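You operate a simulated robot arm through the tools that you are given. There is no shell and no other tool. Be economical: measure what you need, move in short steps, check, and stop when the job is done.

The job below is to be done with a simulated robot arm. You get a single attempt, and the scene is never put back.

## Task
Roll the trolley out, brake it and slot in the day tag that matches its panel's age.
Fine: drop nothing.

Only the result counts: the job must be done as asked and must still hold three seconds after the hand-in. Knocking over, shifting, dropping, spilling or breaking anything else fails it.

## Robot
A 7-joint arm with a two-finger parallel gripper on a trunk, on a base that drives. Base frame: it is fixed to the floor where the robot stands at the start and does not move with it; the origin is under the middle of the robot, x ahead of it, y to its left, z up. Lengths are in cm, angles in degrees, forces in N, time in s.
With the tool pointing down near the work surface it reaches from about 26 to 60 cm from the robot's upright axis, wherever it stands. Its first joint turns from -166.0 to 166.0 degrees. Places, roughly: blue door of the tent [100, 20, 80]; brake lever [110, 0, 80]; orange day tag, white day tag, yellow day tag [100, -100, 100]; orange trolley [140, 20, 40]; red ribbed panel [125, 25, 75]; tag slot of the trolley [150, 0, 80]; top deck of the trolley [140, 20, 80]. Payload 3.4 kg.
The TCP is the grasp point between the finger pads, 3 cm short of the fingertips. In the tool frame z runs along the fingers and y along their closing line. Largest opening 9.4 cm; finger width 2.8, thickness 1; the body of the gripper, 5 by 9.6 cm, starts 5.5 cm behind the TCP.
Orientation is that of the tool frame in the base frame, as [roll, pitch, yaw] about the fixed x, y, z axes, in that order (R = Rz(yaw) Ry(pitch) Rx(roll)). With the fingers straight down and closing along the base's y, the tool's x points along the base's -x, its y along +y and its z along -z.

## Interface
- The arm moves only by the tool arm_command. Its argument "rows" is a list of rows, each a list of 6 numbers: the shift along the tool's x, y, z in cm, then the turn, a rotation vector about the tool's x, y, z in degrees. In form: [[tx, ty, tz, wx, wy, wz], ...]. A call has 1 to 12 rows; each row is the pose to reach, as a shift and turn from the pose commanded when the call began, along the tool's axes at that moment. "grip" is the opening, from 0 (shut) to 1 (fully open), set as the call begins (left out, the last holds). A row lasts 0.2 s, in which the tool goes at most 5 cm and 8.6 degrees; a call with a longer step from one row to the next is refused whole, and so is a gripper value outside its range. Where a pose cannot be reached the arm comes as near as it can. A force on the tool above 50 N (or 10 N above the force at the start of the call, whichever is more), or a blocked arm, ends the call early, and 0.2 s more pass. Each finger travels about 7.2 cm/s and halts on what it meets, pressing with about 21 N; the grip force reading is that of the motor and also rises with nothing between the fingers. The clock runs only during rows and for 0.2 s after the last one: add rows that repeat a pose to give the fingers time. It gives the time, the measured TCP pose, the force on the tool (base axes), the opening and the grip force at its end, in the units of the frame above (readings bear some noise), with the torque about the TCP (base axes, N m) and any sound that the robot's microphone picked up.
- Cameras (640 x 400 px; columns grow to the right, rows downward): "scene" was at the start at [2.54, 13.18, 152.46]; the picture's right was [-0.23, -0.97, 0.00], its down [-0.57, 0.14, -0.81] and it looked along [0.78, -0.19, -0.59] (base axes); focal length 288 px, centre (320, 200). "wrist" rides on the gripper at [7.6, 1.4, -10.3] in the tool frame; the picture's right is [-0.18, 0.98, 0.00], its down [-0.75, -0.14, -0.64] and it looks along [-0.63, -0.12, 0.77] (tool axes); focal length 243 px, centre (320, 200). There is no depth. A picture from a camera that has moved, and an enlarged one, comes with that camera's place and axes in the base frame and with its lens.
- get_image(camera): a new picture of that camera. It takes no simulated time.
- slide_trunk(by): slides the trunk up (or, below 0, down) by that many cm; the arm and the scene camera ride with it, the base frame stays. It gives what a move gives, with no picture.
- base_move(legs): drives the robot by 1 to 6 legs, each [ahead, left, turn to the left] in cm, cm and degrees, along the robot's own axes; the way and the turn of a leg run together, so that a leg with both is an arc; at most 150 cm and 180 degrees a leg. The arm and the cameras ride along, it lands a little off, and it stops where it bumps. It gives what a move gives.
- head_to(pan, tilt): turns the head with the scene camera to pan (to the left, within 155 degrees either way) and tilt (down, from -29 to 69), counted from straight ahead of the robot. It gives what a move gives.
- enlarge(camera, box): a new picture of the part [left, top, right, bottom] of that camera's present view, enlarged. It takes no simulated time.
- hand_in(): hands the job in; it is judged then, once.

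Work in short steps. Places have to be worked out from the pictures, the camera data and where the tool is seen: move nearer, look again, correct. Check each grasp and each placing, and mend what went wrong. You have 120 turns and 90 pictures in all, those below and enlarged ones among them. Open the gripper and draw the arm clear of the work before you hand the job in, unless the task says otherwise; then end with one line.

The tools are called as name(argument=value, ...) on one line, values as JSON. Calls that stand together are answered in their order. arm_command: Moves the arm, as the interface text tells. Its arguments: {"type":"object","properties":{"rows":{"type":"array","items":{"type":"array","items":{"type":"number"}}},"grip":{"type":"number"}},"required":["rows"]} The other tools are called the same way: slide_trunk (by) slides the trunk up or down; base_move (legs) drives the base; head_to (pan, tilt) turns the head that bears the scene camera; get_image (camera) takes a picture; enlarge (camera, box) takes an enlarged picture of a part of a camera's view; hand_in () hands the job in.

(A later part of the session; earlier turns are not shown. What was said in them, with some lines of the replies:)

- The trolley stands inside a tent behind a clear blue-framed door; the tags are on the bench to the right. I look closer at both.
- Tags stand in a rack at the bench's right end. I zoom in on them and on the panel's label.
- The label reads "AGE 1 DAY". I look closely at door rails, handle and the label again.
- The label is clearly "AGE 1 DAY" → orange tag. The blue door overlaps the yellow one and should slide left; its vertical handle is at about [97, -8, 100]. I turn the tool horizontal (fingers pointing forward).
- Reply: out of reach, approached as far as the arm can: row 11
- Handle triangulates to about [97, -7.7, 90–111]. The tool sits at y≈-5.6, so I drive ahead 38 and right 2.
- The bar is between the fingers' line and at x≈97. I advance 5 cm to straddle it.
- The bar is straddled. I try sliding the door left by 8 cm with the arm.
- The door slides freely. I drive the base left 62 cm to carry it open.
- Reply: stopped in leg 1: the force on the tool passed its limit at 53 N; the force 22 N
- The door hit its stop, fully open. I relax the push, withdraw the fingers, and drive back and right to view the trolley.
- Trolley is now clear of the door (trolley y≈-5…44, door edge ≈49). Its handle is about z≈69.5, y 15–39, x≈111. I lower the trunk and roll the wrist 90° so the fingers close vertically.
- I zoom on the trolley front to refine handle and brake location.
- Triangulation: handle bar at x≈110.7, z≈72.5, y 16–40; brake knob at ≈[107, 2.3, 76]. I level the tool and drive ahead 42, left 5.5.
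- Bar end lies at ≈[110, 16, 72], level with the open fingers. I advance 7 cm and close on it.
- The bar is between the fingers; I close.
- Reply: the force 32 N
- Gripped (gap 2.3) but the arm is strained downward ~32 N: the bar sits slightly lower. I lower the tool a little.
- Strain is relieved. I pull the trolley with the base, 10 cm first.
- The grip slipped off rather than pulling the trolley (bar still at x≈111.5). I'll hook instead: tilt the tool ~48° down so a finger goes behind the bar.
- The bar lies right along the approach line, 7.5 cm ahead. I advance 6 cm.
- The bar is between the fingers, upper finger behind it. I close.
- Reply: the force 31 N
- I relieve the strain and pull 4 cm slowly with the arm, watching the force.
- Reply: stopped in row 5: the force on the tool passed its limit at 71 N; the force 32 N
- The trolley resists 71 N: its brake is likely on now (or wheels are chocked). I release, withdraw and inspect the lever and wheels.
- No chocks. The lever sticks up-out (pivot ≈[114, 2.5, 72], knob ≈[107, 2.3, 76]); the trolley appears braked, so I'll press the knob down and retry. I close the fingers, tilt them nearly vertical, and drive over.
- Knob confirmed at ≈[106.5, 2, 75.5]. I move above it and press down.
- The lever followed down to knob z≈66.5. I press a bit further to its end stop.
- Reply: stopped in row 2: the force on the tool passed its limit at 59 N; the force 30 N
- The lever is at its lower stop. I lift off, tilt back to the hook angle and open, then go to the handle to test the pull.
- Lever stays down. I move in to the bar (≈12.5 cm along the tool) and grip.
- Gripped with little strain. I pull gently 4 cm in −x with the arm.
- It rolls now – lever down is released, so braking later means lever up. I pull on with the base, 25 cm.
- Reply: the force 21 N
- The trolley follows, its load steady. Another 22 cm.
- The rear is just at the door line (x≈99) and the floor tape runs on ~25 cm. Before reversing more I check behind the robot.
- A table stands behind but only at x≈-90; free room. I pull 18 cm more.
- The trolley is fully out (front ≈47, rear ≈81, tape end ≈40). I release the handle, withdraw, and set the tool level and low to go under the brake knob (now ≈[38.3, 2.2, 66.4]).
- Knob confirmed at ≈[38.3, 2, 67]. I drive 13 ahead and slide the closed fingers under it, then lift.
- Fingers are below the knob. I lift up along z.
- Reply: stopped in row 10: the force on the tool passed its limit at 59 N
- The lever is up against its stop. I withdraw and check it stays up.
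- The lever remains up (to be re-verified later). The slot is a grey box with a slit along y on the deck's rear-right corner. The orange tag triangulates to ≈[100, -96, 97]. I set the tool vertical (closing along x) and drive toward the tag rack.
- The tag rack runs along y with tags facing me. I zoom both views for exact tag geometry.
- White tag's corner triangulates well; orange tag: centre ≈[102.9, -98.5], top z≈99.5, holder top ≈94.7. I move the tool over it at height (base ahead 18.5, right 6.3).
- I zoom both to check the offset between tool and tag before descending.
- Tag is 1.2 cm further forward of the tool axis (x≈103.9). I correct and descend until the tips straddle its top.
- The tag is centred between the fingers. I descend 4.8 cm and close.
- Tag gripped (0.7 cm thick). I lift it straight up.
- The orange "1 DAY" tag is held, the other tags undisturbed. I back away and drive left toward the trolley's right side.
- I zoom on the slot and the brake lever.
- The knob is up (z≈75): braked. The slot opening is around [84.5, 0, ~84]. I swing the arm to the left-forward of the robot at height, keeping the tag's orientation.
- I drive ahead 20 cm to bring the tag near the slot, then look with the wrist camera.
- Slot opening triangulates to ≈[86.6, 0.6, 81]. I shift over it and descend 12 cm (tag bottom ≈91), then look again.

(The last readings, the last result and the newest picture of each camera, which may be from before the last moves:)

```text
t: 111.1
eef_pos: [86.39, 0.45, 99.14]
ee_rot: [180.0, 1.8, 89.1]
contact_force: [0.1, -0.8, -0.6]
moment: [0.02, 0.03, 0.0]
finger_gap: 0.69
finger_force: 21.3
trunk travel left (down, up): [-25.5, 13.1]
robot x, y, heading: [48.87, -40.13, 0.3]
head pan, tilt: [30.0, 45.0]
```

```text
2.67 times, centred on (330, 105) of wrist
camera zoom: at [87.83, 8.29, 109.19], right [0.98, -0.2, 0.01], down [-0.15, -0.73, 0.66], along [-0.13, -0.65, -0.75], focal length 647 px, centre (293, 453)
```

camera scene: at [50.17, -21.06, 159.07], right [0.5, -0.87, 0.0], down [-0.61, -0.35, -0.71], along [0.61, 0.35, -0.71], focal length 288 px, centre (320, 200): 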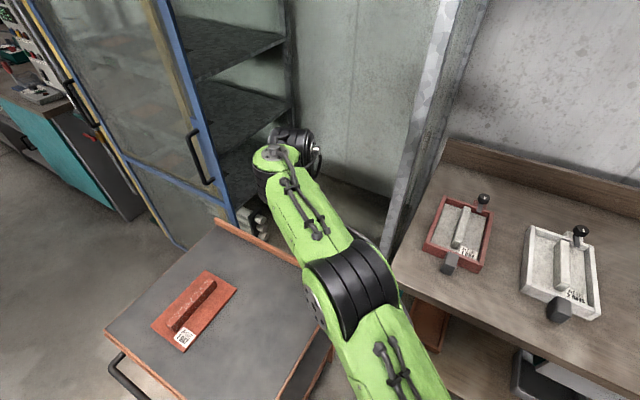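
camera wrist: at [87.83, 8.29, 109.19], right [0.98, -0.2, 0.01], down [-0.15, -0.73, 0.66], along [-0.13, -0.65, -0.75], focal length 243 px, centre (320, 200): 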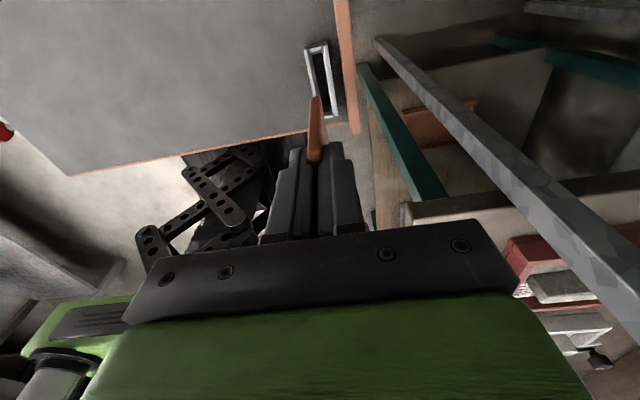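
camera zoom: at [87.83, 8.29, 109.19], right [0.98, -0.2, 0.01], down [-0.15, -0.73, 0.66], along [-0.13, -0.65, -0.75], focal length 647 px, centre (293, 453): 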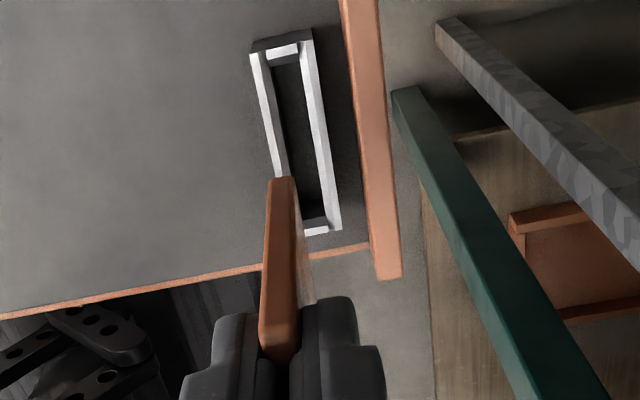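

In the tool frame the slot is offset ≈(+0.6, +0.35) from the tag. I correct and descend 7 cm to hover just above it, then re-measure.

arm_command(rows=[[0.3, 0.2, 2, 0, 0, 0], [0.6, 0.35, 4, 0, 0, 0], [0.6, 0.35, 5.5, 0, 0, 0], [0.6, 0.35, 7, 0, 0, 0], [0.6, 0.35, 7, 0, 0, 0]])

enlarge(camera="wrist", box=[270, 50, 370, 180])

```text
t: 112.3
eef_pos: [86.88, 0.85, 92.34]
ee_rot: [-180.0, 1.6, 89.0]
contact_force: [0.1, -0.7, -0.3]
moment: [0.03, 0.02, -0.01]
finger_gap: 0.67
finger_force: 20.9
trunk travel left (down, up): [-25.5, 13.1]
robot x, y, heading: [48.86, -40.4, 0.2]
head pan, tilt: [30.0, 45.0]
```

```text
3.08 times, centred on (320, 115) of wrist
camera zoom: at [88.28, 8.72, 102.22], right [0.98, -0.2, 0.01], down [-0.15, -0.73, 0.66], along [-0.13, -0.65, -0.75], focal length 746 px, centre (320, 462)
```

zoom: 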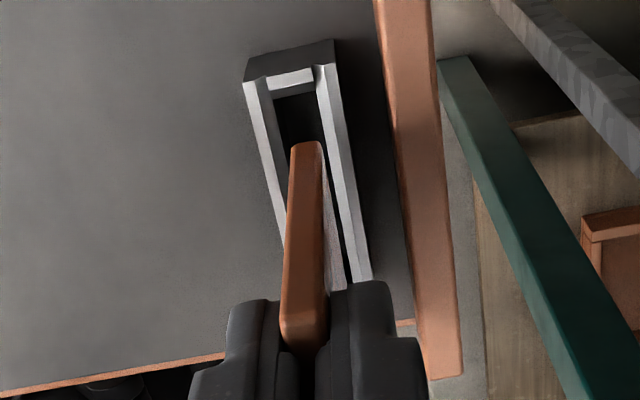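

Slot centre is ≈0.22 cm behind tag in tool y; x is centred. I shift by -0.22 and descend 4 cm so the tag just enters.

arm_command(rows=[[0, -0.22, 0.3, 0, 0, 0], [0, -0.22, 1.2, 0, 0, 0], [0, -0.22, 2, 0, 0, 0], [0, -0.22, 2.7, 0, 0, 0], [0, -0.22, 3.3, 0, 0, 0], [0, -0.22, 3.3, 0, 0, 0]])

enlarge(camera="wrist", box=[270, 50, 370, 180])

```text
t: 113.1
eef_pos: [86.72, 1.28, 91.15]
ee_rot: [179.5, 0.7, 89.2]
contact_force: [-4.9, -1.0, 18.7]
moment: [-0.82, 0.46, -0.16]
finger_gap: 0.79
finger_force: 21.0
trunk travel left (down, up): [-25.5, 13.1]
robot x, y, heading: [49.05, -40.3, 0.1]
head pan, tilt: [30.0, 45.0]
stopped in row 4: the force on the tool passed its limit at 57 N (the readings are from after the stop); the commanded pose is now the measured one
```

```text
3.08 times, centred on (320, 115) of wrist
camera zoom: at [88.03, 8.9, 101.28], right [0.98, -0.2, 0.01], down [-0.16, -0.74, 0.65], along [-0.12, -0.64, -0.76], focal length 746 px, centre (320, 462)
```

zoom: 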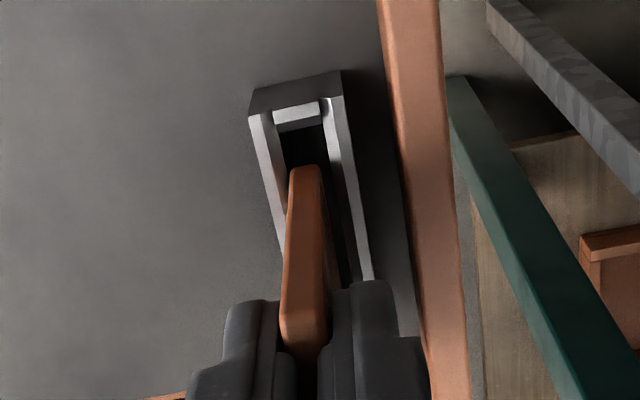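

The tag's far (−y) corner hit the slot end wall. I lift 3 cm and re-inspect the tag in the grip and the slot.

arm_command(rows=[[0, 0, -1, 0, 0, 0], [0, 0, -2, 0, 0, 0], [0, 0, -3.5, 0, 0.9, 0], [0, 0, -3.5, 0, 0.9, 0]])

enlarge(camera="wrist", box=[260, 40, 380, 190])

```text
t: 114.1
eef_pos: [86.59, 1.32, 94.44]
ee_rot: [179.4, 0.0, 89.1]
contact_force: [0.2, -0.1, -1.6]
moment: [0.01, 0.0, 0.0]
finger_gap: 0.75
finger_force: 20.9
trunk travel left (down, up): [-25.5, 13.1]
robot x, y, heading: [48.86, -40.28, 0.4]
head pan, tilt: [30.0, 45.0]
```

```text
2.67 times, centred on (320, 115) of wrist
camera zoom: at [88.05, 8.87, 104.65], right [0.98, -0.2, 0.01], down [-0.16, -0.75, 0.64], along [-0.12, -0.63, -0.77], focal length 647 px, centre (320, 427)
```

zoom: 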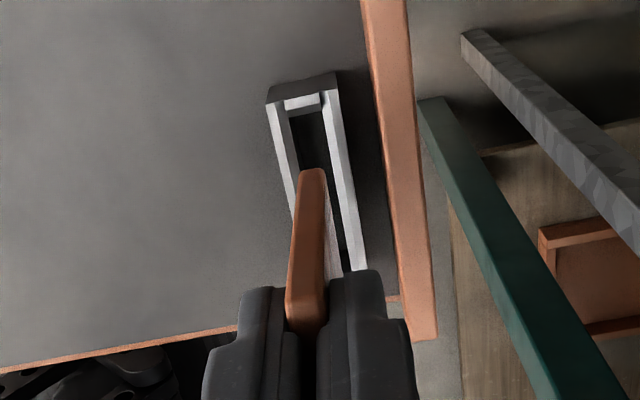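

Analysis: the tag pivoted ~3.5° in the grip. I rotate the tool ~1.9° to bring the tag back to vertical and check alignment again.

arm_command(rows=[[0, -0.1, 0, 0, 1.9, 0], [0, -0.1, 0.8, 0, 1.9, 0], [0, -0.1, 0.8, 0, 1.9, 0]])

enlarge(camera="wrist", box=[280, 60, 360, 180])

head_to(pan=50, tilt=45)

get_image(camera="scene")

```text
t: 114.9
eef_pos: [86.55, 1.22, 93.6]
ee_rot: [179.5, -2.0, 89.1]
contact_force: [-0.2, -0.3, -0.9]
moment: [0.03, -0.03, -0.04]
finger_gap: 0.72
finger_force: 21.0
trunk travel left (down, up): [-25.5, 13.1]
robot x, y, heading: [48.8, -40.28, 0.3]
head pan, tilt: [30.0, 45.0]
```

```text
3.33 times, centred on (320, 120) of wrist
camera zoom: at [87.96, 8.48, 104.1], right [0.98, -0.2, 0.0], down [-0.16, -0.77, 0.61], along [-0.12, -0.6, -0.79], focal length 809 px, centre (320, 467)
```

zoom: 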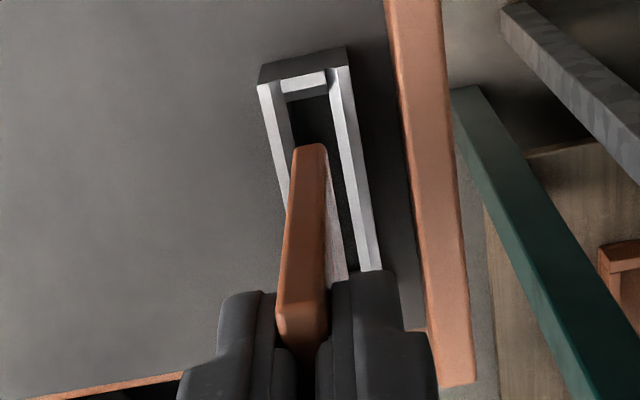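

```text
t: 115.8
eef_pos: [86.7, 1.33, 93.66]
ee_rot: [179.5, -1.9, 89.1]
contact_force: [-0.2, 0.3, 0.2]
moment: [-0.02, 0.01, -0.02]
finger_gap: 0.74
finger_force: 21.1
trunk travel left (down, up): [-25.5, 13.1]
robot x, y, heading: [48.87, -40.4, -0.0]
head pan, tilt: [50.0, 45.0]
```

```text
13 pictures are left
camera scene: at [48.2, -18.9, 159.07], right [0.77, -0.64, 0.0], down [-0.45, -0.54, -0.71], along [0.45, 0.54, -0.71], focal length 288 px, centre (320, 200)
```

scene: 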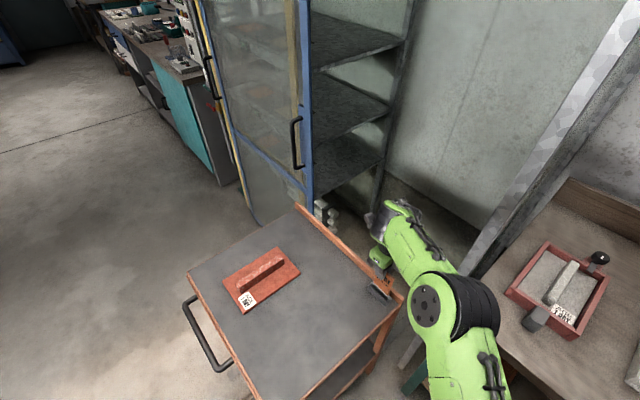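

The scene camera now sees the slot area past the arm; zoom there.

enlarge(camera="scene", box=[355, 250, 411, 306])

```text
7.14 times, centred on (383, 278) of scene
camera zoom: at [48.2, -18.9, 159.07], right [0.77, -0.64, 0.0], down [-0.45, -0.54, -0.71], along [0.45, 0.54, -0.71], focal length 2060 px, centre (-130, -357)
```

zoom: 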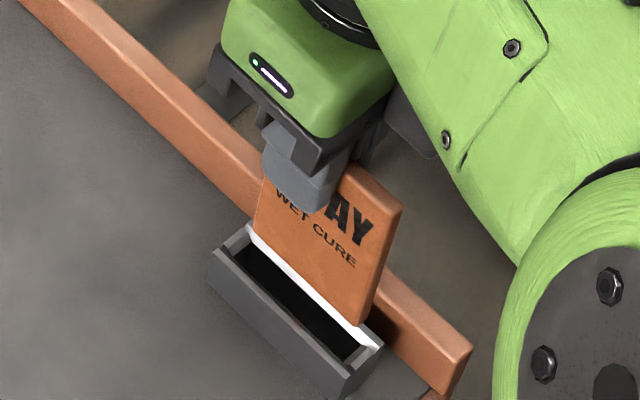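

The tag hangs square, ~2.6 cm above the slot and both views agree it is centred. I descend vertically 3.4 cm.

arm_command(rows=[[-0.03, 0, 1, 0, 0, 0], [-0.06, 0, 2, 0, 0, 0], [-0.08, 0, 2.5, 0, 0, 0], [-0.1, 0, 3, 0, 0, 0], [-0.11, 0, 3.4, 0, 0, 0]])

enlarge(camera="scene", box=[355, 250, 411, 306])

```text
t: 117.0
eef_pos: [86.58, 1.22, 90.21]
ee_rot: [179.5, -2.0, 89.1]
contact_force: [-0.3, 0.9, 0.0]
moment: [0.15, 0.05, 0.01]
finger_gap: 0.71
finger_force: 20.7
trunk travel left (down, up): [-25.5, 13.1]
robot x, y, heading: [49.19, -40.37, -0.1]
head pan, tilt: [50.0, 45.0]
```

```text
7.14 times, centred on (383, 278) of scene
camera zoom: at [48.18, -18.87, 159.07], right [0.77, -0.64, 0.0], down [-0.45, -0.54, -0.71], along [0.45, 0.54, -0.71], focal length 2060 px, centre (-130, -357)
```

zoom: 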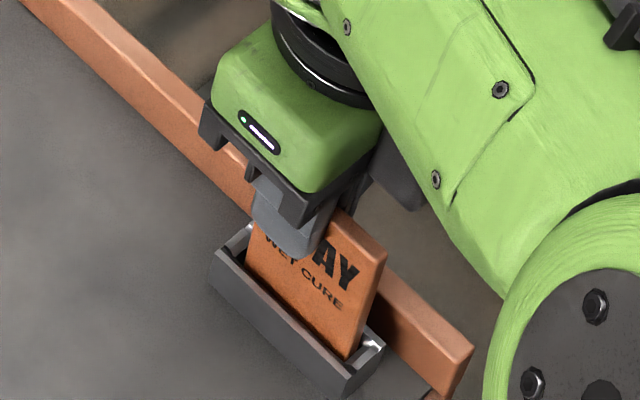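

The tag is in the slot, free of force. I lower further in small steps.

arm_command(rows=[[-0.01, 0, 0.4, 0, 0, 0], [-0.03, 0, 0.8, 0, 0, 0], [-0.04, 0, 1.2, 0, 0, 0], [-0.04, 0, 1.2, 0, 0, 0]])

```text
t: 118.0
eef_pos: [86.65, 1.19, 88.92]
ee_rot: [179.5, -2.1, 89.0]
contact_force: [-0.2, 1.8, 3.8]
moment: [0.24, 0.01, 0.02]
finger_gap: 0.71
finger_force: 21.0
trunk travel left (down, up): [-25.5, 13.1]
robot x, y, heading: [48.8, -40.52, 0.1]
head pan, tilt: [50.0, 45.0]
```

Small contact begins (≈4 N). A bit further to seat it.

arm_command(rows=[[-0.01, 0, 0.3, 0, 0, 0], [-0.02, 0, 0.6, 0, 0, 0], [-0.02, 0, 0.6, 0, 0, 0]])

enlarge(camera="scene", box=[355, 250, 411, 306])

```text
t: 118.8
eef_pos: [86.57, 1.19, 88.98]
ee_rot: [179.2, -2.4, 89.1]
contact_force: [-0.3, 1.2, 42.0]
moment: [-0.23, -0.01, -0.07]
finger_gap: 0.74
finger_force: 21.0
trunk travel left (down, up): [-25.5, 13.1]
robot x, y, heading: [48.55, -39.9, -0.1]
head pan, tilt: [50.0, 45.0]
```

```text
7.14 times, centred on (383, 278) of scene
camera zoom: at [47.8, -19.28, 159.15], right [0.77, -0.64, 0.0], down [-0.45, -0.54, -0.71], along [0.46, 0.54, -0.7], focal length 2060 px, centre (-130, -357)
```

zoom: 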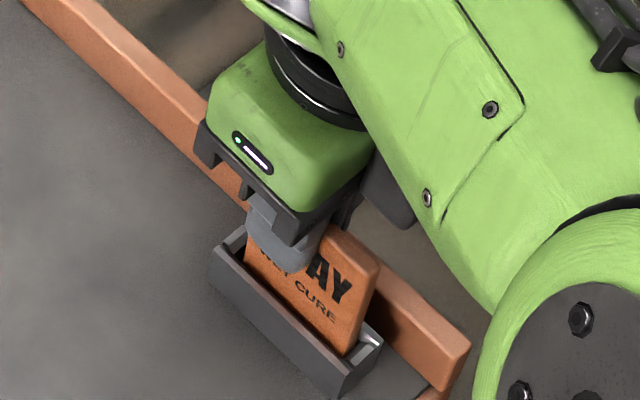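

Firm at 42 N: the tag is on the slot floor. I ease off 0.6 cm and open the fingers slowly.

arm_command(rows=[[0.02, 0, -0.5, 0, 0, 0], [0.02, 0, -0.5, 0, 0, 0]])

arm_command(rows=[[0, 0, 0, 0, 0, 0], [0, 0, 0, 0, 0, 0], [0, 0, 0, 0, 0, 0]], grip=0.25)

enlarge(camera="scene", box=[355, 250, 411, 306])

```text
t: 119.4
eef_pos: [86.52, 1.18, 88.89]
ee_rot: [179.4, -1.9, 89.2]
contact_force: [1.3, 4.3, 20.4]
moment: [0.41, -0.15, 0.11]
finger_gap: 0.75
finger_force: 21.1
trunk travel left (down, up): [-25.5, 13.1]
robot x, y, heading: [48.8, -40.35, 0.0]
head pan, tilt: [50.0, 45.0]
```

```text
t: 120.2
eef_pos: [86.54, 1.17, 88.79]
ee_rot: [179.5, -1.9, 89.1]
contact_force: [0.7, 1.2, 13.2]
moment: [-0.14, -0.15, 0.04]
finger_gap: 2.36
finger_force: 0.6
trunk travel left (down, up): [-25.5, 13.1]
robot x, y, heading: [48.68, -40.18, -0.1]
head pan, tilt: [50.0, 45.0]
```

```text
7.14 times, centred on (383, 278) of scene
camera zoom: at [48.07, -19.01, 159.09], right [0.77, -0.64, 0.0], down [-0.45, -0.54, -0.71], along [0.45, 0.54, -0.71], focal length 2060 px, centre (-130, -357)
```

zoom: 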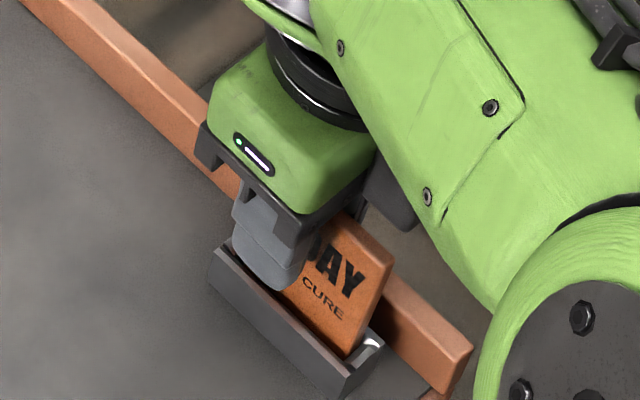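

Released; the tag stands in the slot. I raise the arm straight up.

arm_command(rows=[[0.03, 0, -1, 0, 0, 0], [0.07, 0, -2, 0, 0, 0], [0.13, 0, -4, 0, 0, 0], [0.23, 0, -7, 0, 0, 0], [0.36, 0, -11, 0, 0, 0], [0.5, 0, -15, 0, 0, 0], [0.66, 0, -20, 0, 0, 0]])

base_move(legs=[[-25, 0, 0]])

get_image(camera="scene")

```text
t: 121.8
eef_pos: [86.38, 1.37, 108.97]
ee_rot: [179.5, -1.9, 89.1]
contact_force: [-0.2, -0.6, -0.1]
moment: [0.01, -0.03, 0.01]
finger_gap: 2.35
finger_force: 0.1
trunk travel left (down, up): [-25.5, 13.1]
robot x, y, heading: [48.94, -40.36, -0.0]
head pan, tilt: [50.0, 45.0]
```

```text
t: 123.6
eef_pos: [61.21, 1.44, 108.8]
ee_rot: [179.5, -1.9, 89.2]
contact_force: [-1.3, 0.0, -0.4]
moment: [0.02, 0.0, 0.01]
finger_gap: 2.35
finger_force: 0.1
trunk travel left (down, up): [-25.5, 13.1]
robot x, y, heading: [23.98, -40.6, 0.1]
head pan, tilt: [50.0, 45.0]
```

```text
8 pictures are left
camera scene: at [22.97, -18.95, 159.07], right [0.77, -0.64, 0.0], down [-0.45, -0.54, -0.71], along [0.45, 0.54, -0.71], focal length 288 px, centre (320, 200)
```

scene: 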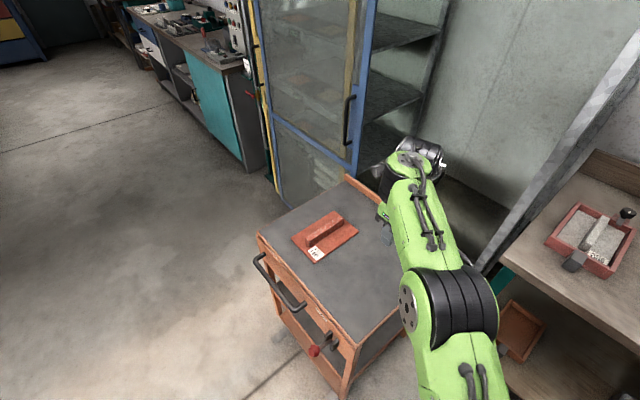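

I back off further so the arm is clear of the trolley, open the gripper, and check everything.

base_move(legs=[[-45, 0, 0]])

arm_command(rows=[[-4, 0, 0, 0, 0, 0], [-8, 0, 0, 0, 0, 0], [-12, 0, 0, 0, 0, 0], [-16, 0, 0, 0, 0, 0], [-20, 2, 0, 0, 0, 0], [-24, 4, 0, 0, 0, 0], [-28, 6, 0, 0, 0, 0], [-32, 8, 0, 0, 0, 0], [-36, 10, 0, 0, 0, 0]], grip=1.0)

head_to(pan=20, tilt=30)

get_image(camera="scene")

```text
t: 126.3
eef_pos: [16.24, 1.29, 108.76]
ee_rot: [179.6, -1.9, 88.9]
contact_force: [0.3, -0.6, 0.3]
moment: [0.02, -0.01, 0.03]
finger_gap: 2.36
finger_force: 0.0
trunk travel left (down, up): [-25.5, 13.1]
robot x, y, heading: [-21.39, -40.14, -0.0]
head pan, tilt: [50.0, 45.0]
```

```text
t: 128.3
eef_pos: [25.7, -35.0, 107.73]
ee_rot: [179.7, -2.1, 89.1]
contact_force: [-0.3, 0.2, -0.9]
moment: [0.02, 0.0, 0.0]
finger_gap: 9.4
finger_force: 0.1
trunk travel left (down, up): [-25.5, 13.1]
robot x, y, heading: [-21.2, -40.6, -0.1]
head pan, tilt: [50.0, 45.0]
```

```text
t: 129.3
eef_pos: [25.69, -34.83, 107.79]
ee_rot: [179.5, -1.8, 89.0]
contact_force: [-0.6, 0.4, -0.3]
moment: [0.01, 0.0, -0.03]
finger_gap: 9.44
finger_force: 0.1
trunk travel left (down, up): [-25.5, 13.1]
robot x, y, heading: [-21.41, -40.5, 0.0]
head pan, tilt: [20.0, 30.0]
```

```text
7 pictures are left
camera scene: at [-18.72, -22.13, 161.33], right [0.34, -0.94, 0.0], down [-0.47, -0.17, -0.87], along [0.81, 0.3, -0.5], focal length 288 px, centre (320, 200)
```

scene: 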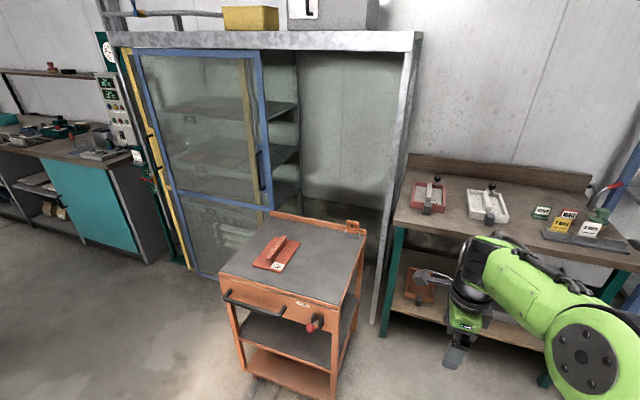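

enlarge(camera="scene", box=[325, 210, 385, 250])

enlarge(camera="scene", box=[280, 295, 350, 345])

```text
10.00 times, centred on (355, 230) of scene
camera zoom: at [-18.72, -22.13, 161.33], right [0.34, -0.94, 0.0], down [-0.47, -0.17, -0.87], along [0.81, 0.3, -0.5], focal length 2885 px, centre (-30, -100)
```

zoom: 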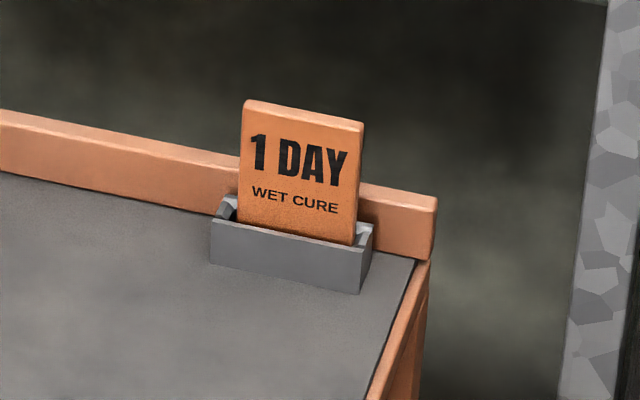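

```text
8.00 times, centred on (315, 320) of scene
camera zoom: at [-18.72, -22.13, 161.33], right [0.34, -0.94, 0.0], down [-0.47, -0.17, -0.87], along [0.81, 0.3, -0.5], focal length 2308 px, centre (360, -760)
```

zoom: 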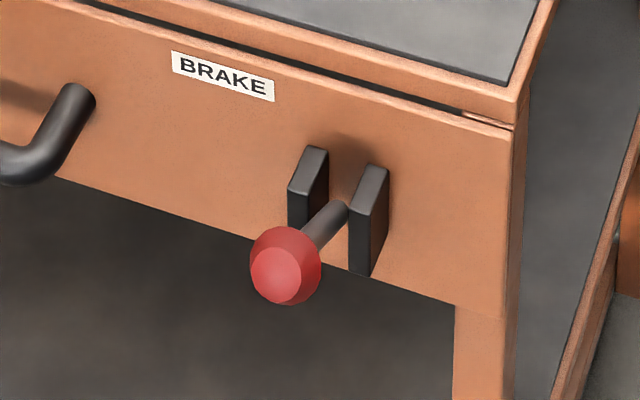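

The "1 DAY" tag stands in the slot. The brake knob is back up at z≈76.5, the position in which the trolley would not roll. The panel and the other tags haven't moved, and the arm is clear and open, so I hand in.

hand_in()

```text
The job is handed in.
```

I opened the door, rolled the trolley out, set its brake with the lever up, and put the orange "1 DAY" tag in its slot to match the panel's "AGE 1 DAY" label; nothing was dropped.
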